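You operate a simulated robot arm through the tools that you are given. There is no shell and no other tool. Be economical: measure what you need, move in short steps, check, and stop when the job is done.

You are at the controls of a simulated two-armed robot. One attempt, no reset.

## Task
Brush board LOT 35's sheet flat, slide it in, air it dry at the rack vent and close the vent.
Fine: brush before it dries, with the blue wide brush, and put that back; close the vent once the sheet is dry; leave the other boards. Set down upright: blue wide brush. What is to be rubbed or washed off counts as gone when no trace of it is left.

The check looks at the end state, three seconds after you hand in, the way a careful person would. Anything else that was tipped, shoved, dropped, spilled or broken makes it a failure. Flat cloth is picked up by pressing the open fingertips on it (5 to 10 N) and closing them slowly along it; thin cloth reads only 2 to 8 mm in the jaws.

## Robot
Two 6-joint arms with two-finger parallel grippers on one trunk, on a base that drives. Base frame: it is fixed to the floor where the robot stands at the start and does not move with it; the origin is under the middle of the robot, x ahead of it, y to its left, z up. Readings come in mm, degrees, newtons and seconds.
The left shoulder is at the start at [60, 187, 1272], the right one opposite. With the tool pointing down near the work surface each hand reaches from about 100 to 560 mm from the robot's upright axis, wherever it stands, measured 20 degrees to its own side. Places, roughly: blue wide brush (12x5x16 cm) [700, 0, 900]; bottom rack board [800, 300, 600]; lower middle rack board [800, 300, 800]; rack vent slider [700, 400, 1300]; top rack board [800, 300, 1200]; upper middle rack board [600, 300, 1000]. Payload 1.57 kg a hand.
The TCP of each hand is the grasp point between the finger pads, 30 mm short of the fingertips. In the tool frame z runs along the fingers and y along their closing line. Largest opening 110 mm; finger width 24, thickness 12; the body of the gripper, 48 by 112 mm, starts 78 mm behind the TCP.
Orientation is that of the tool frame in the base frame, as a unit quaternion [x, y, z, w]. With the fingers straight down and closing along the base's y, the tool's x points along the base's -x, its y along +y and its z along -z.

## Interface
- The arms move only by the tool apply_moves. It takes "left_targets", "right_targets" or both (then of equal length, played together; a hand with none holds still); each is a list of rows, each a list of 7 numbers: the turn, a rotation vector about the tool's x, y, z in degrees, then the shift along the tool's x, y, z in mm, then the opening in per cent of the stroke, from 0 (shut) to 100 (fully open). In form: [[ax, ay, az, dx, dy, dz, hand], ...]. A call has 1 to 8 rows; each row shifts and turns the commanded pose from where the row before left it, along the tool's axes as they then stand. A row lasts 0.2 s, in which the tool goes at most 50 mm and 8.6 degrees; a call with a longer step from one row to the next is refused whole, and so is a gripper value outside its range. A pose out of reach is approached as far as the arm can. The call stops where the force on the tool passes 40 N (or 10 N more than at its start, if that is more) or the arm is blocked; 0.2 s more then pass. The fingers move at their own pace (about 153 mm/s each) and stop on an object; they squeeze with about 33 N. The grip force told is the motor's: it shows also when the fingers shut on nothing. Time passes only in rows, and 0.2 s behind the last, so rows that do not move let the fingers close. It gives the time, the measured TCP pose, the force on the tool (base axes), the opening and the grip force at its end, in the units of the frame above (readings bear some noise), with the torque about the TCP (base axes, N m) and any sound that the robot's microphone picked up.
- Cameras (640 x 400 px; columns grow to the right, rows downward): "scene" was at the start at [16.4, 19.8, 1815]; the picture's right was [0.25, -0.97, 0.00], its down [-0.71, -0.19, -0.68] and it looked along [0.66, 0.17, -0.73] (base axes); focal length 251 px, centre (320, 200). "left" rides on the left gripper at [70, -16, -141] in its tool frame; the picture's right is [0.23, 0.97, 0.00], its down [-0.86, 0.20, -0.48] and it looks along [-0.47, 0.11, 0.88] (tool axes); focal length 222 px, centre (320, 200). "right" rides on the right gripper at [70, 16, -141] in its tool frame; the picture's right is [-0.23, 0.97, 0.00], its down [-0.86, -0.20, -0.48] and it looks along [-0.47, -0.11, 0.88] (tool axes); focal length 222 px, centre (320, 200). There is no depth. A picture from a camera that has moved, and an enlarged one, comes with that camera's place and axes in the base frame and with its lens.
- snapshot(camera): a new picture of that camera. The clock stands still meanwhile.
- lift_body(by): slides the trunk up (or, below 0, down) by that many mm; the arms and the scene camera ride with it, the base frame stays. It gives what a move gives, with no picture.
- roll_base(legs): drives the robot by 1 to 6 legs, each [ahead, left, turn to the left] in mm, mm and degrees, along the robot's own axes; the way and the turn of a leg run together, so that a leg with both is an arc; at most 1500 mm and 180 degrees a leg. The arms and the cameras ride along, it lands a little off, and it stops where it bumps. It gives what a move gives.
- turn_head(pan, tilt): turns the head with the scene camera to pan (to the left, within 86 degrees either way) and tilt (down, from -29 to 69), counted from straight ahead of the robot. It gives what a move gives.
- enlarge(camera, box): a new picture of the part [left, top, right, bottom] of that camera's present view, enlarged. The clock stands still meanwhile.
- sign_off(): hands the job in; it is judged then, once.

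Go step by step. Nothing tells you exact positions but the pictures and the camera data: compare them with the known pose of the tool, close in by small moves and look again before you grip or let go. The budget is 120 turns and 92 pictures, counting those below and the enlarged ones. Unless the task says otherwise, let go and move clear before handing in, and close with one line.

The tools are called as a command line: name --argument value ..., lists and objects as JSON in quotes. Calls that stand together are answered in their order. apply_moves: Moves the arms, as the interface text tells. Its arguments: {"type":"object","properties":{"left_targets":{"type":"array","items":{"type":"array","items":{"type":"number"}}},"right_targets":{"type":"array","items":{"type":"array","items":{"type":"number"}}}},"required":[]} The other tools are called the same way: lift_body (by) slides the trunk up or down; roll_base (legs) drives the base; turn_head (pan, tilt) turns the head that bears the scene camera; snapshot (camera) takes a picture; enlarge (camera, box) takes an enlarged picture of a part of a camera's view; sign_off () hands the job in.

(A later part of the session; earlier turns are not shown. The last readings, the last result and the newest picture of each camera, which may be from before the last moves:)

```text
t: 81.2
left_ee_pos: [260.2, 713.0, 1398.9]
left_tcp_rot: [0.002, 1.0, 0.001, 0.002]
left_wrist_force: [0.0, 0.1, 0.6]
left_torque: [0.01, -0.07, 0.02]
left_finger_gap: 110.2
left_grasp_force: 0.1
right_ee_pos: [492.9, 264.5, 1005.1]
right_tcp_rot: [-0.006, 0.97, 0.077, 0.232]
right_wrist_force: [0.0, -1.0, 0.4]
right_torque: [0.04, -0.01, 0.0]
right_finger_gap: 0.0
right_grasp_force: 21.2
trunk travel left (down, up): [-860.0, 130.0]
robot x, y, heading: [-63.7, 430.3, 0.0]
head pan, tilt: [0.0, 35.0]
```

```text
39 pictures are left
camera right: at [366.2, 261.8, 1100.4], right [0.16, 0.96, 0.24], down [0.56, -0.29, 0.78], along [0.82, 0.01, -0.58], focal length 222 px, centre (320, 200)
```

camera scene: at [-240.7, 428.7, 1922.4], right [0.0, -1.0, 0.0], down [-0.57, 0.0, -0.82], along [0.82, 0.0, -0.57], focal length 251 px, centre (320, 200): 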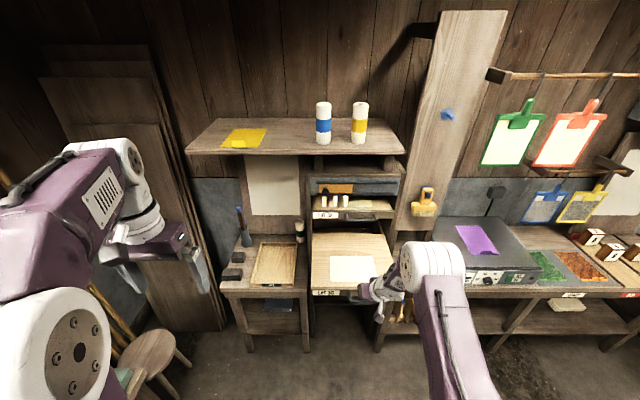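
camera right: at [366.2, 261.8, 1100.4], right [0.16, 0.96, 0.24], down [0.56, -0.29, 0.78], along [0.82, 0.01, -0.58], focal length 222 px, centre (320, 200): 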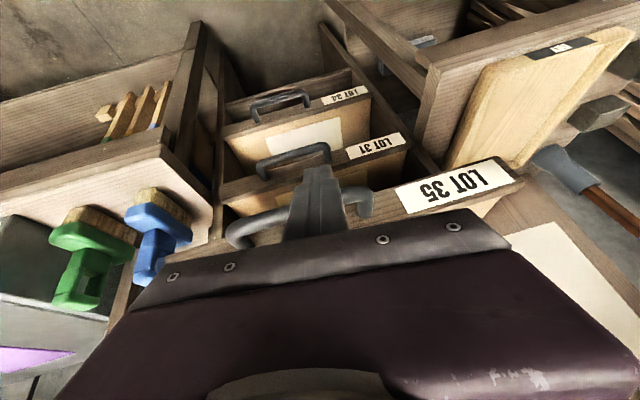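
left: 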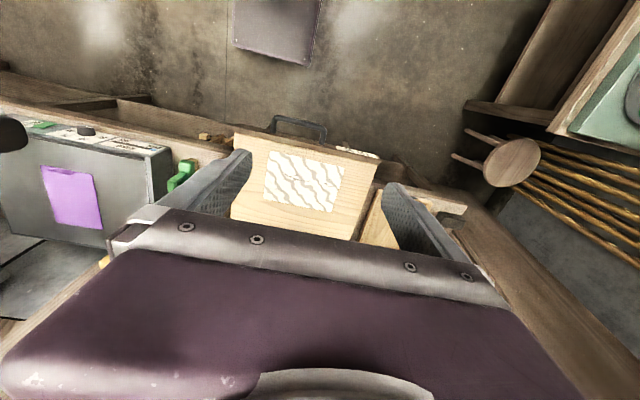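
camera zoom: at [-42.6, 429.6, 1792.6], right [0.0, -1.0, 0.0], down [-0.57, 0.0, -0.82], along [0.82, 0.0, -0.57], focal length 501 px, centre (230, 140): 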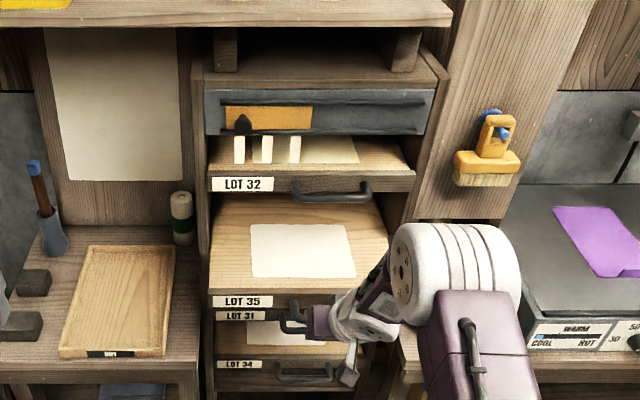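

Sliding nicely. Another 95 mm, then check.

roll_base --legs '[[95, 0, 0]]'

enlarge --camera "scene" --box '[260, 130, 470, 330]'

snapshot --camera "right"

```text
t: 82.3
left_ee_pos: [352.8, 713.6, 1400.6]
left_tcp_rot: [0.002, 1.0, 0.0, 0.004]
left_wrist_force: [-1.4, -0.7, 1.0]
left_torque: [-0.03, -0.08, 0.03]
left_finger_gap: 110.1
left_grasp_force: 0.1
right_ee_pos: [585.6, 264.3, 1007.7]
right_tcp_rot: [-0.005, 0.969, 0.077, 0.233]
right_wrist_force: [-0.1, -0.6, 0.2]
right_torque: [0.0, 0.0, 0.01]
right_finger_gap: 0.0
right_grasp_force: 21.3
trunk travel left (down, up): [-860.0, 130.0]
robot x, y, heading: [28.0, 429.1, -0.2]
head pan, tilt: [0.0, 35.0]
```

```text
2.00 times, centred on (365, 230) of scene
camera zoom: at [48.1, 429.4, 1792.6], right [0.0, -1.0, 0.0], down [-0.57, 0.0, -0.82], along [0.82, 0.0, -0.57], focal length 501 px, centre (230, 140)
```

zoom: 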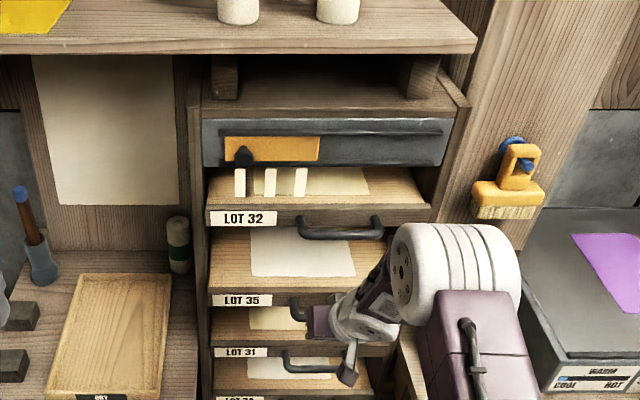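

```text
37 pictures are left
camera right: at [457.7, 261.1, 1101.2], right [0.16, 0.96, 0.24], down [0.55, -0.29, 0.78], along [0.82, 0.01, -0.58], focal length 222 px, centre (320, 200)
```

right: 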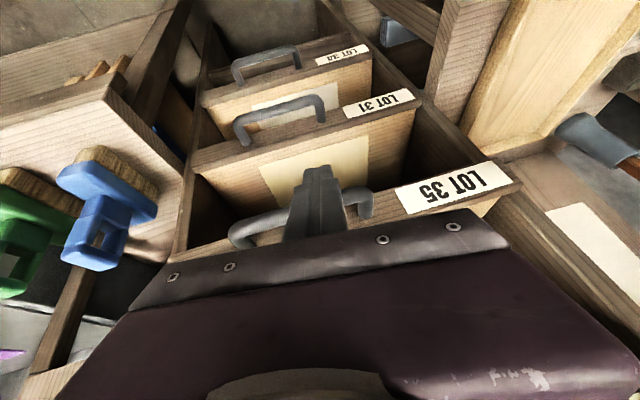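

Nearly in. Push in small steps until the board meets its stop.

roll_base --legs '[[22, 0, 0]]'

roll_base --legs '[[12, 0, 0]]'

enlarge --camera "scene" --box '[260, 130, 470, 330]'

snapshot --camera "right"

```text
t: 83.1
left_ee_pos: [376.7, 712.9, 1398.9]
left_tcp_rot: [0.002, 1.0, 0.001, 0.003]
left_wrist_force: [-0.5, -0.8, 0.7]
left_torque: [-0.01, -0.05, -0.02]
left_finger_gap: 110.1
left_grasp_force: 0.1
right_ee_pos: [608.4, 264.2, 1006.4]
right_tcp_rot: [-0.005, 0.969, 0.077, 0.233]
right_wrist_force: [-0.5, 0.3, -0.1]
right_torque: [-0.04, -0.02, 0.02]
right_finger_gap: 0.0
right_grasp_force: 21.2
trunk travel left (down, up): [-860.0, 130.0]
robot x, y, heading: [50.6, 429.0, -0.2]
head pan, tilt: [0.0, 35.0]
```

```text
t: 83.8
left_ee_pos: [390.7, 713.4, 1398.2]
left_tcp_rot: [0.001, 1.0, 0.001, 0.003]
left_wrist_force: [0.0, 0.7, 0.2]
left_torque: [-0.01, -0.01, -0.01]
left_finger_gap: 110.1
left_grasp_force: 0.1
right_ee_pos: [617.7, 263.9, 1001.0]
right_tcp_rot: [-0.005, 0.971, 0.075, 0.227]
right_wrist_force: [-24.5, 2.2, -21.4]
right_torque: [-0.29, 0.97, 0.1]
right_finger_gap: 0.0
right_grasp_force: 21.0
trunk travel left (down, up): [-860.0, 130.0]
robot x, y, heading: [64.1, 429.2, -0.3]
head pan, tilt: [0.0, 35.0]
```

```text
2.00 times, centred on (365, 230) of scene
camera zoom: at [87.0, 428.7, 1792.1], right [0.0, -1.0, 0.0], down [-0.57, 0.0, -0.82], along [0.82, 0.0, -0.57], focal length 501 px, centre (230, 140)
```

zoom: 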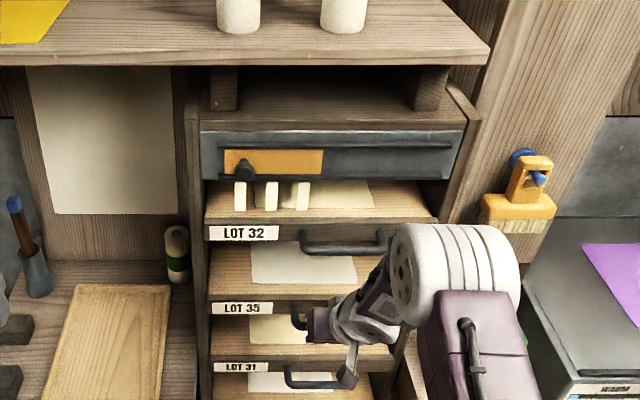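

```text
35 pictures are left
camera right: at [491.8, 260.6, 1097.4], right [0.16, 0.96, 0.24], down [0.56, -0.29, 0.77], along [0.81, 0.01, -0.59], focal length 222 px, centre (320, 200)
```

right: 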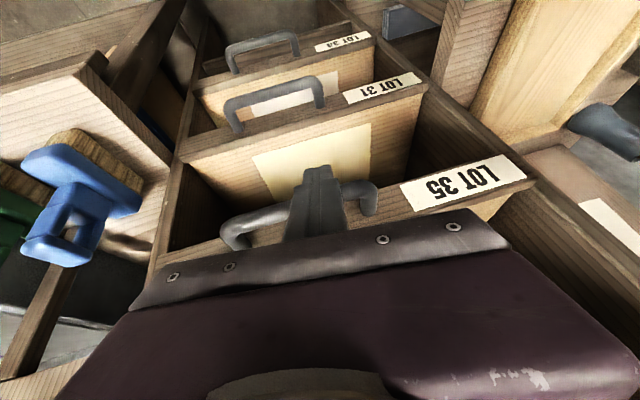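

The board has seated against its stop (25 N). I'll back away, fold the right hand back to a neutral pose, and look at the vent.

roll_base --legs '[[-120, 0, 0]]'

apply_moves --right_targets '[[0, 0, 0, 20, -12, -35, 0], [0, 0, 0, 20, -12, -35, 0], [0, 0, 0, 20, -12, -35, 0], [2.2, 6.6, 0.2, 0, -20, -20, 0], [2.2, 6.6, 0.2, 0, -20, -20, 0], [2.2, 6.6, 0.2, 0, -20, -20, 0], [2.2, 6.6, 0.2, 0, -20, -20, 0]]'

turn_head --pan -10 --tilt 30

snapshot --camera "scene"

```text
t: 85.1
left_ee_pos: [272.0, 713.2, 1397.3]
left_tcp_rot: [0.002, 1.0, 0.001, 0.0]
left_wrist_force: [-0.1, 0.3, 1.5]
left_torque: [0.0, 0.04, 0.03]
left_finger_gap: 109.9
left_grasp_force: 0.2
right_ee_pos: [498.7, 264.0, 999.6]
right_tcp_rot: [-0.006, 0.972, 0.075, 0.225]
right_wrist_force: [0.8, 0.2, 1.1]
right_torque: [-0.01, 0.02, 0.0]
right_finger_gap: 0.0
right_grasp_force: 21.5
trunk travel left (down, up): [-860.0, 130.0]
robot x, y, heading: [-59.4, 430.8, -0.3]
head pan, tilt: [0.0, 35.0]
```

```text
t: 86.7
left_ee_pos: [269.7, 712.2, 1398.0]
left_tcp_rot: [0.001, 1.0, 0.001, 0.001]
left_wrist_force: [0.6, 0.9, 0.8]
left_torque: [0.03, 0.01, 0.01]
left_finger_gap: 110.0
left_grasp_force: 0.0
right_ee_pos: [373.0, 153.2, 1099.4]
right_tcp_rot: [-0.004, 0.997, 0.041, 0.068]
right_wrist_force: [-0.5, 0.1, 0.4]
right_torque: [-0.03, 0.0, -0.02]
right_finger_gap: 0.1
right_grasp_force: 21.2
right hand out of reach, approached as far as the arm can: row 5, 7
trunk travel left (down, up): [-860.0, 130.0]
robot x, y, heading: [-60.9, 430.6, -0.2]
head pan, tilt: [0.0, 35.0]
```

```text
t: 87.4
left_ee_pos: [270.9, 713.3, 1397.2]
left_tcp_rot: [0.001, 1.0, 0.0, 0.001]
left_wrist_force: [0.6, 0.7, 0.3]
left_torque: [0.0, 0.03, -0.01]
left_finger_gap: 110.1
left_grasp_force: 0.0
right_ee_pos: [371.8, 153.5, 1098.4]
right_tcp_rot: [-0.004, 0.997, 0.041, 0.067]
right_wrist_force: [0.0, -0.1, 0.3]
right_torque: [-0.02, 0.01, 0.01]
right_finger_gap: 0.0
right_grasp_force: 21.3
trunk travel left (down, up): [-860.0, 130.0]
robot x, y, heading: [-58.9, 433.1, 0.0]
head pan, tilt: [-10.0, 30.0]
```

```text
34 pictures are left
camera scene: at [-30.7, 413.8, 1800.2], right [-0.18, -0.98, 0.0], down [-0.49, 0.09, -0.87], along [0.85, -0.15, -0.5], focal length 251 px, centre (320, 200)
```

scene: 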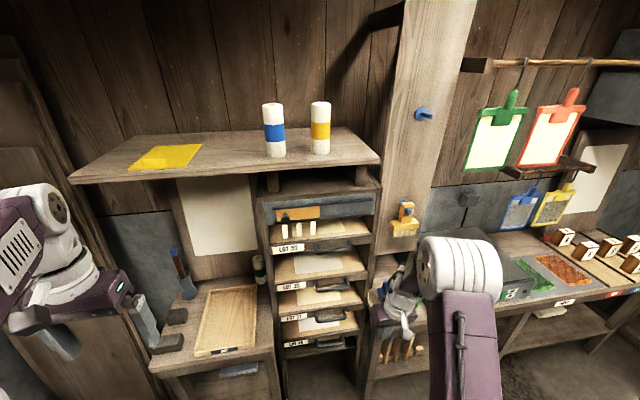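

All four boards look flush. Close look at the vent slider.

enlarge --camera "scene" --box '[250, 170, 390, 270]'

apply_moves --right_targets '[[2.3, 3.8, 0.2, 30, 0, 0, 0], [2.3, 3.8, 0.2, 30, 0, 0, 0], [0, 0, 0, 30, 0, 0, 0]]'

```text
4.00 times, centred on (320, 220) of scene
camera zoom: at [-30.7, 413.8, 1800.2], right [-0.18, -0.98, 0.0], down [-0.49, 0.09, -0.87], along [0.85, -0.15, -0.5], focal length 1003 px, centre (320, 120)
```

zoom: 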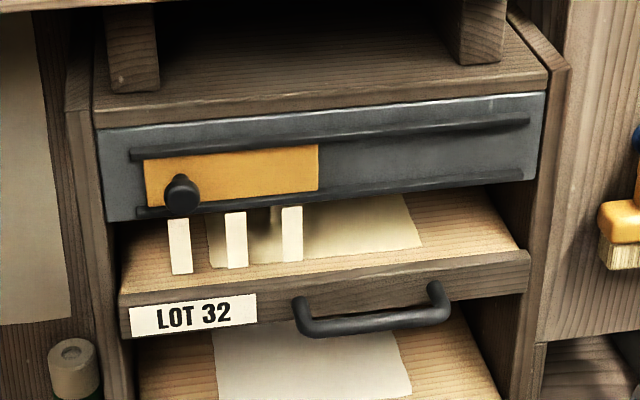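

```text
t: 88.2
left_ee_pos: [270.9, 715.0, 1397.8]
left_tcp_rot: [0.002, 1.0, 0.0, 0.0]
left_wrist_force: [0.1, -1.2, 0.4]
left_torque: [-0.01, -0.01, -0.01]
left_finger_gap: 110.1
left_grasp_force: 0.1
right_ee_pos: [289.4, 155.0, 1069.5]
right_tcp_rot: [-0.002, 0.999, 0.029, 0.04]
right_wrist_force: [-0.3, -0.1, 0.1]
right_torque: [0.02, 0.01, -0.01]
right_finger_gap: 0.0
right_grasp_force: 21.4
right hand out of reach, approached as far as the arm can: row 1, 2
trunk travel left (down, up): [-860.0, 130.0]
robot x, y, heading: [-59.1, 429.6, -0.1]
head pan, tilt: [-10.0, 30.0]
```

The slider plate and knob sit at the left of the rails (knob ≈[675,406,1328]); it should open to the right. A shelf overhangs at x≈650, z≈1500, so I'll use the left hand tilted forward. Positioning the robot.

roll_base --legs '[[0, -235, 0], [174, 0, 0]]'

apply_moves --left_targets '[[0, -8, 0, -18, -8, 8, 50], [0, -8, 0, -18, -8, 8, 50], [0, -8, 0, -18, -8, 8, 50], [0, -8, 0, -18, -8, 8, 50], [0, -7, 0, -18, -8, 8, 50]]'

snapshot --camera "left"

snapshot --camera "scene"

```text
t: 91.0
left_ee_pos: [439.4, 487.1, 1399.5]
left_tcp_rot: [0.003, 1.0, 0.001, 0.004]
left_wrist_force: [0.1, 0.4, 0.4]
left_torque: [-0.02, -0.04, -0.01]
left_finger_gap: 110.1
left_grasp_force: 0.1
right_ee_pos: [457.8, -72.3, 1071.1]
right_tcp_rot: [-0.001, 0.999, 0.03, 0.041]
right_wrist_force: [0.1, -0.8, -0.3]
right_torque: [0.0, -0.02, -0.03]
right_finger_gap: 0.0
right_grasp_force: 21.0
trunk travel left (down, up): [-860.0, 130.0]
robot x, y, heading: [111.4, 205.6, -0.4]
head pan, tilt: [-10.0, 30.0]
```

```text
t: 92.2
left_ee_pos: [539.0, 450.0, 1384.6]
left_tcp_rot: [0.002, 0.942, 0.0, 0.335]
left_wrist_force: [0.3, 0.2, 0.7]
left_torque: [0.02, 0.01, 0.0]
left_finger_gap: 55.1
left_grasp_force: 0.1
right_ee_pos: [460.8, -72.2, 1068.1]
right_tcp_rot: [-0.001, 0.999, 0.03, 0.04]
right_wrist_force: [0.2, 1.0, 0.3]
right_torque: [0.0, 0.04, 0.0]
right_finger_gap: 0.2
right_grasp_force: 21.0
trunk travel left (down, up): [-860.0, 130.0]
robot x, y, heading: [112.4, 204.7, -0.3]
head pan, tilt: [-10.0, 30.0]
```

```text
32 pictures are left
camera left: at [395.5, 432.9, 1449.5], right [-0.17, 0.97, -0.14], down [0.36, 0.2, 0.91], along [0.92, 0.1, -0.39], focal length 222 px, centre (320, 200)
```

left: 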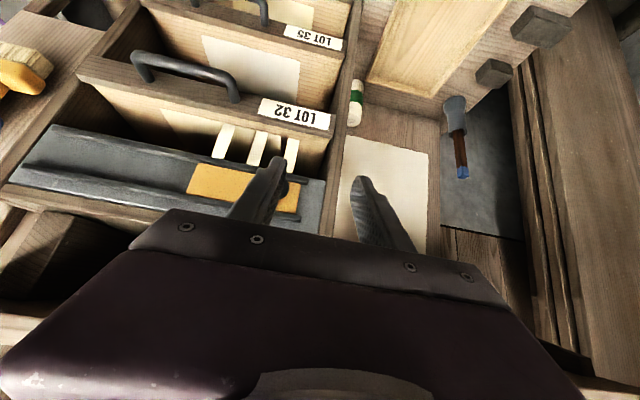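

```text
31 pictures are left
camera scene: at [141.1, 188.0, 1800.3], right [-0.18, -0.98, 0.0], down [-0.49, 0.09, -0.87], along [0.85, -0.15, -0.5], focal length 251 px, centre (320, 200)
```

scene: 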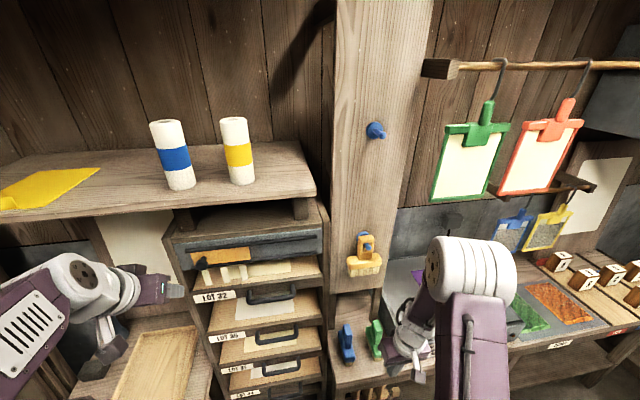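

Tilt is comfortable here. Knob ≈[690,411,1313]. Move in partway and check.

apply_moves --left_targets '[[0, 0, 0, -24, -19.5, 26, 50], [0, 0, 0, -24, -19.5, 26, 50]]'

snapshot --camera "left"

enlarge --camera "scene" --box '[140, 200, 340, 330]'

```text
t: 92.8
left_ee_pos: [612.3, 405.1, 1370.8]
left_tcp_rot: [0.003, 0.943, -0.001, 0.334]
left_wrist_force: [-0.8, -0.3, -0.2]
left_torque: [-0.01, 0.04, 0.03]
left_finger_gap: 55.1
left_grasp_force: 0.0
right_ee_pos: [462.4, -72.6, 1069.2]
right_tcp_rot: [0.0, 0.999, 0.03, 0.038]
right_wrist_force: [0.9, 0.9, -0.6]
right_torque: [0.04, 0.03, 0.0]
right_finger_gap: 0.0
right_grasp_force: 21.8
trunk travel left (down, up): [-860.0, 130.0]
robot x, y, heading: [112.2, 209.6, -0.5]
head pan, tilt: [-10.0, 30.0]
```

```text
30 pictures are left
camera left: at [470.6, 389.3, 1438.0], right [-0.17, 0.98, -0.14], down [0.36, 0.2, 0.91], along [0.92, 0.1, -0.39], focal length 222 px, centre (320, 200)
```

left: 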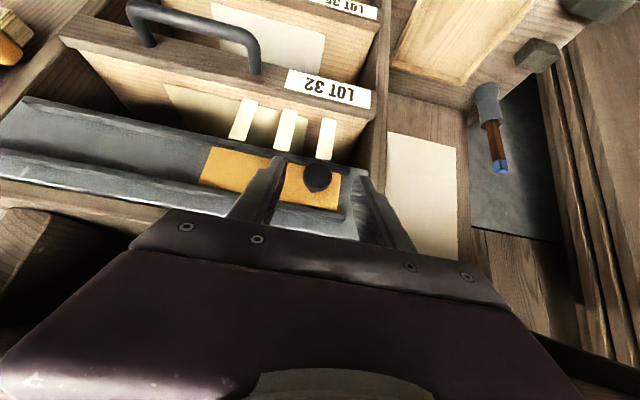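

```text
3.08 times, centred on (240, 265) of scene
camera zoom: at [145.6, 187.2, 1800.2], right [-0.18, -0.98, 0.0], down [-0.49, 0.09, -0.86], along [0.85, -0.15, -0.5], focal length 771 px, centre (566, 0)
```

zoom: 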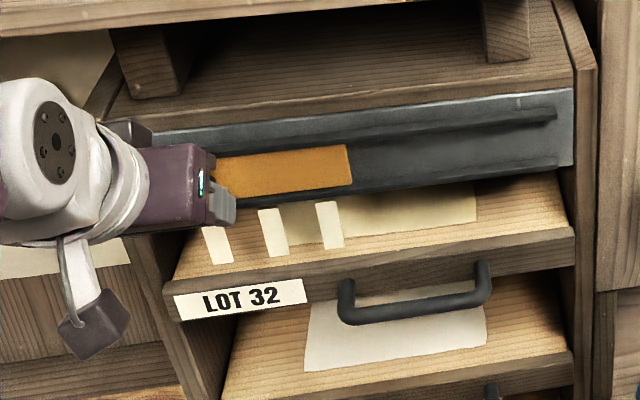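

Knob is centred between the fingers. Advance most of the way and look.

apply_moves --left_targets '[[0, 0, 0, -6.6, 0.7, 20, 50], [0, 0, 0, -6.6, 0.7, 20, 50]]'

enlarge --camera "left" --box '[200, 80, 440, 260]'

```text
t: 93.4
left_ee_pos: [649.2, 406.7, 1348.8]
left_tcp_rot: [0.003, 0.943, 0.0, 0.334]
left_wrist_force: [0.2, -0.4, -0.8]
left_torque: [-0.02, 0.05, 0.02]
left_finger_gap: 55.2
left_grasp_force: 0.0
right_ee_pos: [463.4, -72.3, 1068.3]
right_tcp_rot: [0.0, 0.999, 0.03, 0.038]
right_wrist_force: [0.8, -0.6, 0.8]
right_torque: [0.0, 0.03, 0.0]
right_finger_gap: 0.1
right_grasp_force: 21.0
trunk travel left (down, up): [-860.0, 130.0]
robot x, y, heading: [113.0, 206.1, -0.3]
head pan, tilt: [-10.0, 30.0]
```

```text
2.22 times, centred on (320, 170) of left
camera zoom: at [505.8, 390.3, 1414.4], right [-0.17, 0.97, -0.14], down [0.36, 0.2, 0.91], along [0.92, 0.1, -0.39], focal length 494 px, centre (320, 267)
```

zoom: 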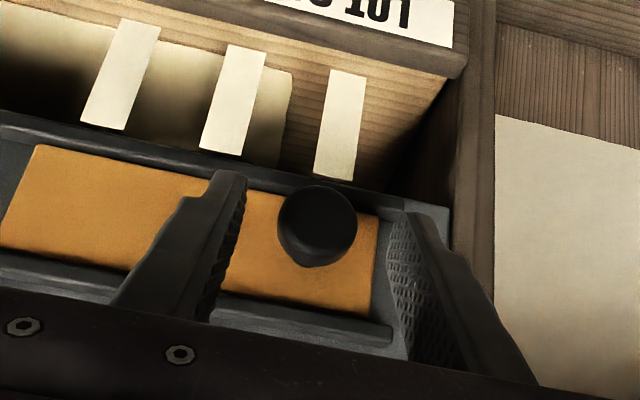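

Clear view: 30 mm knob between the fingers. Advance ~18 mm more and narrow the gap.

apply_moves --left_targets '[[0, 0, 0, -3, -1, 9, 50], [0, 0, 0, -3, -1, 9, 50], [0, 0, 0, 0, 0, 0, 36], [0, 0, 0, 0, 0, 0, 36]]'

enlarge --camera "left" --box '[200, 80, 440, 260]'

```text
t: 94.4
left_ee_pos: [661.5, 405.6, 1341.2]
left_tcp_rot: [0.003, 0.943, -0.001, 0.334]
left_wrist_force: [0.0, -0.9, 0.4]
left_torque: [-0.03, 0.01, 0.02]
left_finger_gap: 39.6
left_grasp_force: 0.0
right_ee_pos: [460.8, -72.1, 1069.6]
right_tcp_rot: [0.0, 0.999, 0.029, 0.039]
right_wrist_force: [-0.2, 0.1, -0.3]
right_torque: [0.0, -0.01, -0.03]
right_finger_gap: 0.2
right_grasp_force: 21.5
trunk travel left (down, up): [-860.0, 130.0]
robot x, y, heading: [114.3, 203.8, -0.3]
head pan, tilt: [-10.0, 30.0]
```

```text
2.22 times, centred on (320, 170) of left
camera zoom: at [518.2, 389.7, 1406.4], right [-0.17, 0.97, -0.14], down [0.36, 0.2, 0.91], along [0.92, 0.1, -0.39], focal length 494 px, centre (320, 267)
```

zoom: 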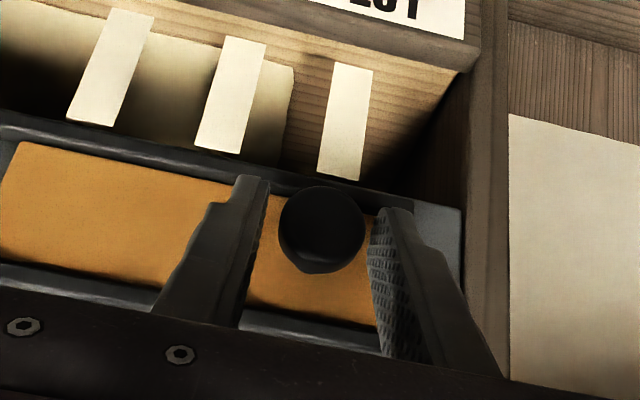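

Advance a few mm more and close gently to verify that the fingers catch the knob.

apply_moves --left_targets '[[0, 0, 0, -4, 1, 5, 36], [0, 0, 0, -2, 0, 3, 36], [0, 0, 0, 0, 0, 0, 22], [0, 0, 0, 0, 0, 0, 22]]'

enlarge --camera "left" --box '[200, 80, 440, 260]'

```text
t: 95.4
left_ee_pos: [667.6, 405.8, 1338.8]
left_tcp_rot: [0.003, 0.942, 0.0, 0.335]
left_wrist_force: [-8.3, -1.7, -0.7]
left_torque: [0.0, 0.17, 0.14]
left_finger_gap: 30.4
left_grasp_force: 3.2
right_ee_pos: [459.3, -71.9, 1069.8]
right_tcp_rot: [-0.001, 0.999, 0.03, 0.04]
right_wrist_force: [0.5, 0.4, -0.9]
right_torque: [-0.01, 0.01, 0.02]
right_finger_gap: 0.2
right_grasp_force: 21.5
trunk travel left (down, up): [-860.0, 130.0]
robot x, y, heading: [116.2, 203.2, -0.4]
head pan, tilt: [-10.0, 30.0]
```

```text
2.22 times, centred on (320, 170) of left
camera zoom: at [524.5, 390.3, 1404.7], right [-0.17, 0.97, -0.14], down [0.36, 0.2, 0.91], along [0.92, 0.1, -0.39], focal length 494 px, centre (320, 267)
```

zoom: 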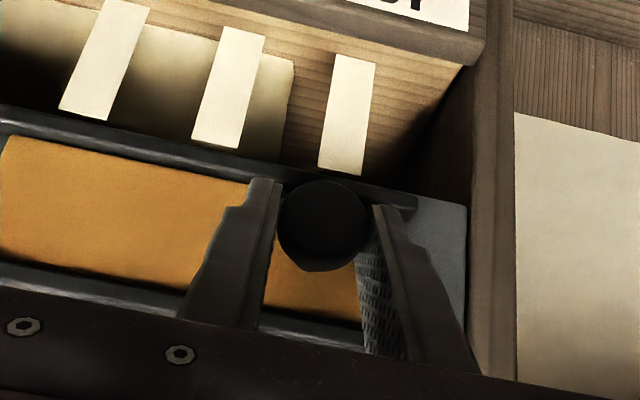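

The knob is held (30 mm). Back off 2 mm from the plate and drag it right with the base.

apply_moves --left_targets '[[0, 0, 0, 1.6, 0, -1.2, 25]]'

roll_base --legs '[[0, -60, 0]]'

snapshot --camera "left"

```text
t: 95.8
left_ee_pos: [667.3, 407.0, 1340.5]
left_tcp_rot: [0.003, 0.942, 0.0, 0.335]
left_wrist_force: [-3.2, -1.0, 0.2]
left_torque: [-0.05, 0.09, 0.1]
left_finger_gap: 30.0
left_grasp_force: 1.7
right_ee_pos: [460.3, -72.9, 1069.8]
right_tcp_rot: [0.001, 0.999, 0.029, 0.039]
right_wrist_force: [1.5, -0.2, 0.2]
right_torque: [0.04, 0.0, -0.02]
right_finger_gap: 0.0
right_grasp_force: 21.5
trunk travel left (down, up): [-860.0, 130.0]
robot x, y, heading: [110.6, 202.7, -0.4]
head pan, tilt: [-10.0, 30.0]
```

```text
t: 96.8
left_ee_pos: [668.0, 355.9, 1338.0]
left_tcp_rot: [0.001, 0.942, -0.003, 0.337]
left_wrist_force: [-0.6, 3.3, 2.4]
left_torque: [-0.29, -0.74, -0.23]
left_finger_gap: 29.5
left_grasp_force: 38.9
right_ee_pos: [459.4, -125.1, 1071.8]
right_tcp_rot: [0.0, 0.999, 0.026, 0.039]
right_wrist_force: [-0.2, 0.5, 0.1]
right_torque: [-0.07, 0.01, 0.0]
right_finger_gap: 0.1
right_grasp_force: 21.5
trunk travel left (down, up): [-860.0, 130.0]
robot x, y, heading: [110.6, 144.1, -0.5]
head pan, tilt: [-10.0, 30.0]
```

```text
25 pictures are left
camera left: at [524.2, 338.5, 1403.8], right [-0.17, 0.97, -0.15], down [0.36, 0.2, 0.91], along [0.92, 0.1, -0.38], focal length 222 px, centre (320, 200)
```

left: 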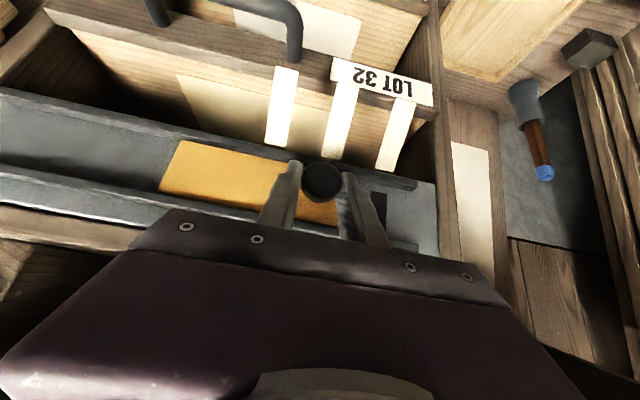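

The plate slides and a dark slot is revealed; the streamers are lifting. Keep opening.

roll_base --legs '[[0, -100, 0]]'

snapshot --camera "left"

```text
t: 97.9
left_ee_pos: [668.6, 259.9, 1339.8]
left_tcp_rot: [0.002, 0.942, 0.005, 0.335]
left_wrist_force: [-2.3, 1.1, -4.6]
left_torque: [-0.17, -0.92, 0.06]
left_finger_gap: 29.3
left_grasp_force: 39.5
right_ee_pos: [460.2, -222.3, 1069.3]
right_tcp_rot: [0.001, 0.999, 0.03, 0.039]
right_wrist_force: [-0.6, -1.1, 0.3]
right_torque: [0.03, -0.02, 0.0]
right_finger_gap: 0.0
right_grasp_force: 21.4
trunk travel left (down, up): [-860.0, 130.0]
robot x, y, heading: [111.9, 54.9, -0.3]
head pan, tilt: [-10.0, 30.0]
stopped in leg 1: the force on the tool passed its limit at 58 N (the readings are from after the stop); the commanded pose is now the measured one
```

```text
24 pictures are left
camera left: at [524.5, 242.8, 1403.9], right [-0.17, 0.98, -0.13], down [0.36, 0.19, 0.91], along [0.92, 0.11, -0.38], focal length 222 px, centre (320, 200)
```

left: 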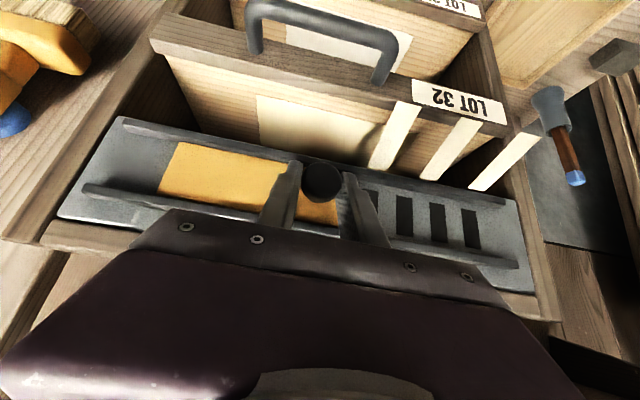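

The vent is fully open (four slots, streamers blowing). I'll relax the grip, take a baseline close-up of LOT 35's sheet and let time pass.

apply_moves --left_targets '[[0, 0, 0, 0, 0, 0, 34], [0, 0, 0, 0, 0, 0, 34], [0, 0, 0, 0, 0, 0, 34], [0, 0, 0, 0, 0, 0, 34], [0, 0, 0, 0, 0, 0, 34], [0, 0, 0, 0, 0, 0, 34], [0, 0, 0, 0, 0, 0, 34], [0, 0, 0, 0, 0, 0, 34]]'

enlarge --camera "left" --box '[230, 0, 500, 170]'

snapshot --camera "scene"

```text
t: 99.7
left_ee_pos: [666.4, 261.8, 1339.1]
left_tcp_rot: [0.003, 0.942, 0.004, 0.336]
left_wrist_force: [-1.0, -0.1, 0.2]
left_torque: [0.04, 0.0, 0.01]
left_finger_gap: 37.7
left_grasp_force: 0.1
right_ee_pos: [460.5, -222.1, 1070.9]
right_tcp_rot: [0.0, 0.999, 0.029, 0.04]
right_wrist_force: [-0.2, 0.8, -0.3]
right_torque: [0.01, 0.01, 0.0]
right_finger_gap: 0.1
right_grasp_force: 21.5
trunk travel left (down, up): [-860.0, 130.0]
robot x, y, heading: [114.3, 57.2, -0.4]
head pan, tilt: [-10.0, 30.0]
```

```text
2.35 times, centred on (365, 85) of left
camera zoom: at [524.4, 244.5, 1404.2], right [-0.17, 0.98, -0.13], down [0.36, 0.19, 0.91], along [0.92, 0.11, -0.38], focal length 523 px, centre (214, 471)
```

zoom: 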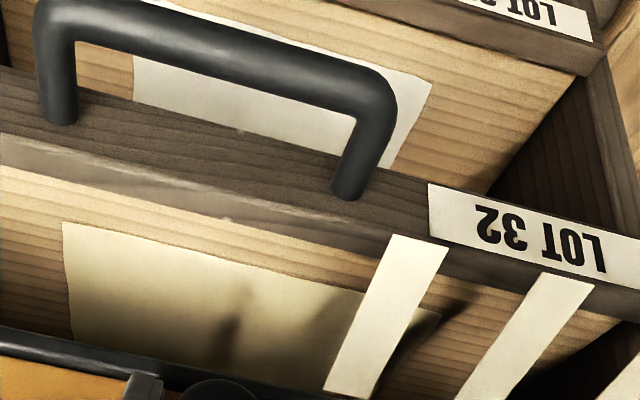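

```text
22 pictures are left
camera scene: at [141.1, 38.2, 1800.2], right [-0.18, -0.98, 0.0], down [-0.49, 0.09, -0.87], along [0.85, -0.15, -0.5], focal length 251 px, centre (320, 200)
```

scene: 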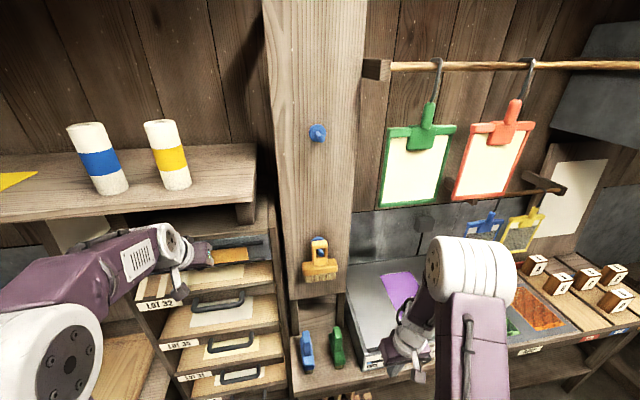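

LOT 35's sheet shows as greyish-white (wet) versus the cream dry ones. Waiting with still rows.

apply_moves --left_targets '[[0, 0, 0, 0, 0, 0, 34], [0, 0, 0, 0, 0, 0, 34], [0, 0, 0, 0, 0, 0, 34], [0, 0, 0, 0, 0, 0, 34], [0, 0, 0, 0, 0, 0, 34], [0, 0, 0, 0, 0, 0, 34], [0, 0, 0, 0, 0, 0, 34], [0, 0, 0, 0, 0, 0, 34]]'

apply_moves --left_targets '[[0, 0, 0, 0, 0, 0, 34], [0, 0, 0, 0, 0, 0, 34], [0, 0, 0, 0, 0, 0, 34], [0, 0, 0, 0, 0, 0, 34], [0, 0, 0, 0, 0, 0, 34], [0, 0, 0, 0, 0, 0, 34], [0, 0, 0, 0, 0, 0, 34], [0, 0, 0, 0, 0, 0, 34]]'

apply_moves --left_targets '[[0, 0, 0, 0, 0, 0, 34], [0, 0, 0, 0, 0, 0, 34], [0, 0, 0, 0, 0, 0, 34], [0, 0, 0, 0, 0, 0, 34], [0, 0, 0, 0, 0, 0, 34], [0, 0, 0, 0, 0, 0, 34], [0, 0, 0, 0, 0, 0, 34], [0, 0, 0, 0, 0, 0, 34]]'

apply_moves --left_targets '[[0, 0, 0, 0, 0, 0, 34], [0, 0, 0, 0, 0, 0, 34], [0, 0, 0, 0, 0, 0, 34], [0, 0, 0, 0, 0, 0, 34], [0, 0, 0, 0, 0, 0, 34], [0, 0, 0, 0, 0, 0, 34], [0, 0, 0, 0, 0, 0, 34], [0, 0, 0, 0, 0, 0, 34]]'

apply_moves --left_targets '[[0, 0, 0, 0, 0, 0, 34], [0, 0, 0, 0, 0, 0, 34], [0, 0, 0, 0, 0, 0, 34], [0, 0, 0, 0, 0, 0, 34], [0, 0, 0, 0, 0, 0, 34], [0, 0, 0, 0, 0, 0, 34], [0, 0, 0, 0, 0, 0, 34], [0, 0, 0, 0, 0, 0, 34]]'

enlarge --camera "left" --box '[230, 0, 500, 170]'

```text
t: 101.5
left_ee_pos: [668.7, 261.5, 1339.5]
left_tcp_rot: [0.002, 0.942, 0.005, 0.336]
left_wrist_force: [-1.6, 0.3, -0.8]
left_torque: [0.0, 0.02, 0.0]
left_finger_gap: 37.2
left_grasp_force: 0.1
right_ee_pos: [460.6, -222.0, 1070.1]
right_tcp_rot: [0.001, 0.999, 0.03, 0.039]
right_wrist_force: [0.4, -0.1, 0.1]
right_torque: [0.0, -0.04, -0.02]
right_finger_gap: 0.0
right_grasp_force: 21.1
trunk travel left (down, up): [-860.0, 130.0]
robot x, y, heading: [111.2, 56.7, -0.2]
head pan, tilt: [-10.0, 30.0]
```

```text
t: 103.3
left_ee_pos: [668.6, 263.0, 1339.0]
left_tcp_rot: [0.003, 0.942, 0.005, 0.336]
left_wrist_force: [-1.5, 0.3, -0.4]
left_torque: [-0.01, 0.02, 0.05]
left_finger_gap: 37.3
left_grasp_force: 0.0
right_ee_pos: [460.1, -221.6, 1070.2]
right_tcp_rot: [0.0, 0.999, 0.029, 0.039]
right_wrist_force: [-0.6, 0.1, -1.3]
right_torque: [0.02, 0.02, -0.02]
right_finger_gap: 0.1
right_grasp_force: 21.2
trunk travel left (down, up): [-860.0, 130.0]
robot x, y, heading: [116.6, 52.7, -0.7]
head pan, tilt: [-10.0, 30.0]
```

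```text
t: 105.1
left_ee_pos: [667.3, 261.8, 1339.3]
left_tcp_rot: [0.003, 0.942, 0.004, 0.336]
left_wrist_force: [-1.5, 1.0, -1.2]
left_torque: [-0.01, 0.03, 0.06]
left_finger_gap: 37.4
left_grasp_force: 0.1
right_ee_pos: [459.9, -221.9, 1069.4]
right_tcp_rot: [0.0, 0.999, 0.029, 0.039]
right_wrist_force: [-0.4, -0.3, 0.2]
right_torque: [0.03, -0.01, -0.03]
right_finger_gap: 0.0
right_grasp_force: 21.3
trunk travel left (down, up): [-860.0, 130.0]
robot x, y, heading: [114.7, 54.9, -0.4]
head pan, tilt: [-10.0, 30.0]
```

```text
t: 106.9
left_ee_pos: [668.2, 261.7, 1338.5]
left_tcp_rot: [0.003, 0.942, 0.005, 0.336]
left_wrist_force: [-2.2, 0.0, -0.3]
left_torque: [0.03, 0.02, 0.02]
left_finger_gap: 37.2
left_grasp_force: 0.0
right_ee_pos: [460.6, -222.1, 1070.6]
right_tcp_rot: [0.0, 0.999, 0.029, 0.039]
right_wrist_force: [-0.8, -0.3, -0.7]
right_torque: [-0.01, -0.01, 0.0]
right_finger_gap: 0.0
right_grasp_force: 21.2
trunk travel left (down, up): [-860.0, 130.0]
robot x, y, heading: [111.8, 54.3, -0.3]
head pan, tilt: [-10.0, 30.0]
```

```text
t: 108.7
left_ee_pos: [668.4, 261.3, 1339.8]
left_tcp_rot: [0.002, 0.942, 0.005, 0.336]
left_wrist_force: [-0.8, 0.5, 1.1]
left_torque: [-0.01, 0.03, 0.06]
left_finger_gap: 37.2
left_grasp_force: 0.0
right_ee_pos: [460.1, -222.7, 1070.2]
right_tcp_rot: [-0.001, 0.999, 0.03, 0.04]
right_wrist_force: [-0.2, -0.9, 0.2]
right_torque: [-0.02, 0.02, 0.02]
right_finger_gap: 0.2
right_grasp_force: 21.6
trunk travel left (down, up): [-860.0, 130.0]
robot x, y, heading: [109.4, 57.8, -0.5]
head pan, tilt: [-10.0, 30.0]
```

```text
2.35 times, centred on (365, 85) of left
camera zoom: at [524.4, 244.5, 1404.2], right [-0.17, 0.98, -0.13], down [0.36, 0.19, 0.91], along [0.92, 0.11, -0.38], focal length 523 px, centre (214, 471)
```

zoom: 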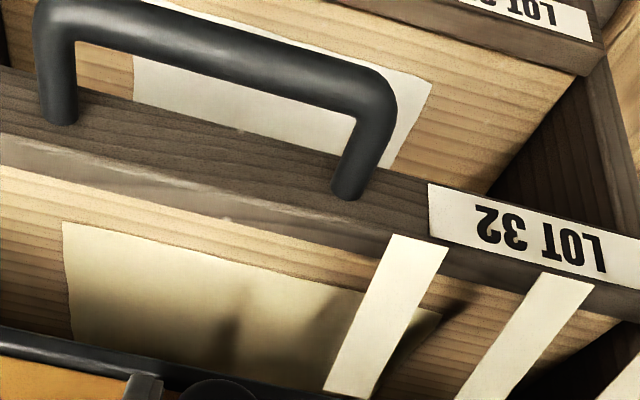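

The sheet appears to be lightening slightly. Continue waiting.

apply_moves --left_targets '[[0, 0, 0, 0, 0, 0, 34], [0, 0, 0, 0, 0, 0, 34], [0, 0, 0, 0, 0, 0, 34], [0, 0, 0, 0, 0, 0, 34], [0, 0, 0, 0, 0, 0, 34], [0, 0, 0, 0, 0, 0, 34], [0, 0, 0, 0, 0, 0, 34], [0, 0, 0, 0, 0, 0, 34]]'

apply_moves --left_targets '[[0, 0, 0, 0, 0, 0, 34], [0, 0, 0, 0, 0, 0, 34], [0, 0, 0, 0, 0, 0, 34], [0, 0, 0, 0, 0, 0, 34], [0, 0, 0, 0, 0, 0, 34], [0, 0, 0, 0, 0, 0, 34], [0, 0, 0, 0, 0, 0, 34], [0, 0, 0, 0, 0, 0, 34]]'

apply_moves --left_targets '[[0, 0, 0, 0, 0, 0, 34], [0, 0, 0, 0, 0, 0, 34], [0, 0, 0, 0, 0, 0, 34], [0, 0, 0, 0, 0, 0, 34], [0, 0, 0, 0, 0, 0, 34], [0, 0, 0, 0, 0, 0, 34], [0, 0, 0, 0, 0, 0, 34], [0, 0, 0, 0, 0, 0, 34]]'

apply_moves --left_targets '[[0, 0, 0, 0, 0, 0, 34], [0, 0, 0, 0, 0, 0, 34], [0, 0, 0, 0, 0, 0, 34], [0, 0, 0, 0, 0, 0, 34], [0, 0, 0, 0, 0, 0, 34], [0, 0, 0, 0, 0, 0, 34], [0, 0, 0, 0, 0, 0, 34], [0, 0, 0, 0, 0, 0, 34]]'

apply_moves --left_targets '[[0, 0, 0, 0, 0, 0, 34], [0, 0, 0, 0, 0, 0, 34], [0, 0, 0, 0, 0, 0, 34], [0, 0, 0, 0, 0, 0, 34], [0, 0, 0, 0, 0, 0, 34], [0, 0, 0, 0, 0, 0, 34], [0, 0, 0, 0, 0, 0, 34], [0, 0, 0, 0, 0, 0, 34]]'

apply_moves --left_targets '[[0, 0, 0, 0, 0, 0, 34], [0, 0, 0, 0, 0, 0, 34], [0, 0, 0, 0, 0, 0, 34], [0, 0, 0, 0, 0, 0, 34], [0, 0, 0, 0, 0, 0, 34], [0, 0, 0, 0, 0, 0, 34], [0, 0, 0, 0, 0, 0, 34], [0, 0, 0, 0, 0, 0, 34]]'

enlarge --camera "left" --box '[230, 0, 500, 170]'

```text
t: 110.5
left_ee_pos: [667.4, 263.3, 1338.2]
left_tcp_rot: [0.003, 0.942, 0.005, 0.337]
left_wrist_force: [-0.6, -0.3, -0.2]
left_torque: [0.01, 0.03, 0.05]
left_finger_gap: 37.0
left_grasp_force: 0.0
right_ee_pos: [459.9, -222.2, 1069.6]
right_tcp_rot: [0.001, 0.999, 0.03, 0.04]
right_wrist_force: [-0.7, -0.2, -0.5]
right_torque: [0.0, -0.02, 0.0]
right_finger_gap: 0.0
right_grasp_force: 21.4
trunk travel left (down, up): [-860.0, 130.0]
robot x, y, heading: [107.1, 52.1, -0.2]
head pan, tilt: [-10.0, 30.0]
```

```text
t: 112.3
left_ee_pos: [667.9, 261.5, 1339.3]
left_tcp_rot: [0.003, 0.942, 0.005, 0.336]
left_wrist_force: [-1.4, -0.4, -1.1]
left_torque: [-0.03, 0.02, 0.02]
left_finger_gap: 37.4
left_grasp_force: 0.1
right_ee_pos: [459.3, -221.5, 1069.1]
right_tcp_rot: [0.001, 0.999, 0.031, 0.039]
right_wrist_force: [-0.4, 0.9, -0.5]
right_torque: [0.02, -0.02, -0.04]
right_finger_gap: 0.0
right_grasp_force: 21.1
trunk travel left (down, up): [-860.0, 130.0]
robot x, y, heading: [114.4, 52.1, -0.5]
head pan, tilt: [-10.0, 30.0]
```

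```text
t: 114.1
left_ee_pos: [667.0, 261.0, 1338.9]
left_tcp_rot: [0.002, 0.942, 0.005, 0.337]
left_wrist_force: [-1.3, 0.5, 0.5]
left_torque: [0.0, 0.03, 0.04]
left_finger_gap: 37.3
left_grasp_force: 0.3
right_ee_pos: [460.6, -221.5, 1070.0]
right_tcp_rot: [0.0, 0.999, 0.03, 0.039]
right_wrist_force: [1.0, 0.2, 0.0]
right_torque: [0.02, -0.01, 0.0]
right_finger_gap: 0.1
right_grasp_force: 21.7
trunk travel left (down, up): [-860.0, 130.0]
robot x, y, heading: [113.4, 51.9, -0.3]
head pan, tilt: [-10.0, 30.0]
```

```text
t: 115.9
left_ee_pos: [666.3, 262.0, 1339.5]
left_tcp_rot: [0.002, 0.942, 0.005, 0.336]
left_wrist_force: [-1.8, -0.2, 0.1]
left_torque: [0.01, 0.02, 0.06]
left_finger_gap: 37.1
left_grasp_force: 0.2
right_ee_pos: [459.8, -220.7, 1069.0]
right_tcp_rot: [0.001, 0.999, 0.029, 0.039]
right_wrist_force: [1.1, 0.4, -0.5]
right_torque: [-0.02, 0.02, 0.02]
right_finger_gap: 0.0
right_grasp_force: 21.1
trunk travel left (down, up): [-860.0, 130.0]
robot x, y, heading: [115.6, 51.6, -0.5]
head pan, tilt: [-10.0, 30.0]
```

```text
t: 117.7
left_ee_pos: [668.3, 261.9, 1339.7]
left_tcp_rot: [0.003, 0.942, 0.005, 0.336]
left_wrist_force: [-0.6, 0.1, 0.5]
left_torque: [0.0, 0.08, 0.03]
left_finger_gap: 37.5
left_grasp_force: 0.1
right_ee_pos: [459.7, -221.5, 1069.7]
right_tcp_rot: [0.0, 0.999, 0.03, 0.039]
right_wrist_force: [-0.6, 0.0, 0.3]
right_torque: [0.0, -0.04, 0.01]
right_finger_gap: 0.0
right_grasp_force: 21.4
trunk travel left (down, up): [-860.0, 130.0]
robot x, y, heading: [109.6, 56.5, -0.3]
head pan, tilt: [-10.0, 30.0]
```

```text
t: 119.5
left_ee_pos: [667.4, 262.0, 1338.9]
left_tcp_rot: [0.002, 0.942, 0.005, 0.336]
left_wrist_force: [-1.7, 0.6, -0.3]
left_torque: [0.04, 0.02, 0.04]
left_finger_gap: 37.3
left_grasp_force: 0.0
right_ee_pos: [460.0, -221.5, 1070.7]
right_tcp_rot: [0.001, 0.999, 0.029, 0.04]
right_wrist_force: [0.1, 0.4, -0.8]
right_torque: [-0.03, 0.0, 0.0]
right_finger_gap: 0.0
right_grasp_force: 21.5
trunk travel left (down, up): [-860.0, 130.0]
robot x, y, heading: [115.9, 55.5, -0.4]
head pan, tilt: [-10.0, 30.0]
```

```text
2.35 times, centred on (365, 85) of left
camera zoom: at [524.4, 244.5, 1404.2], right [-0.17, 0.98, -0.13], down [0.36, 0.19, 0.91], along [0.92, 0.11, -0.38], focal length 523 px, centre (214, 471)
```

zoom: 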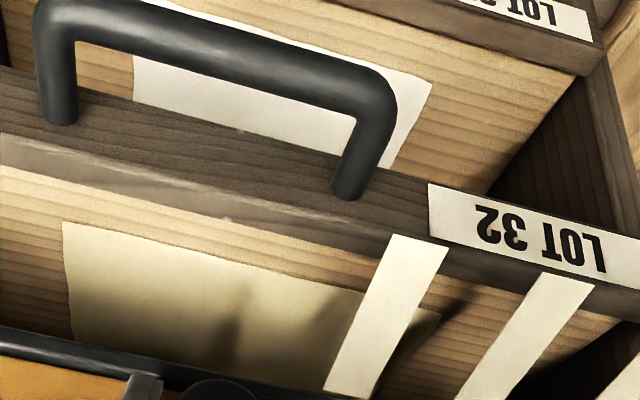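

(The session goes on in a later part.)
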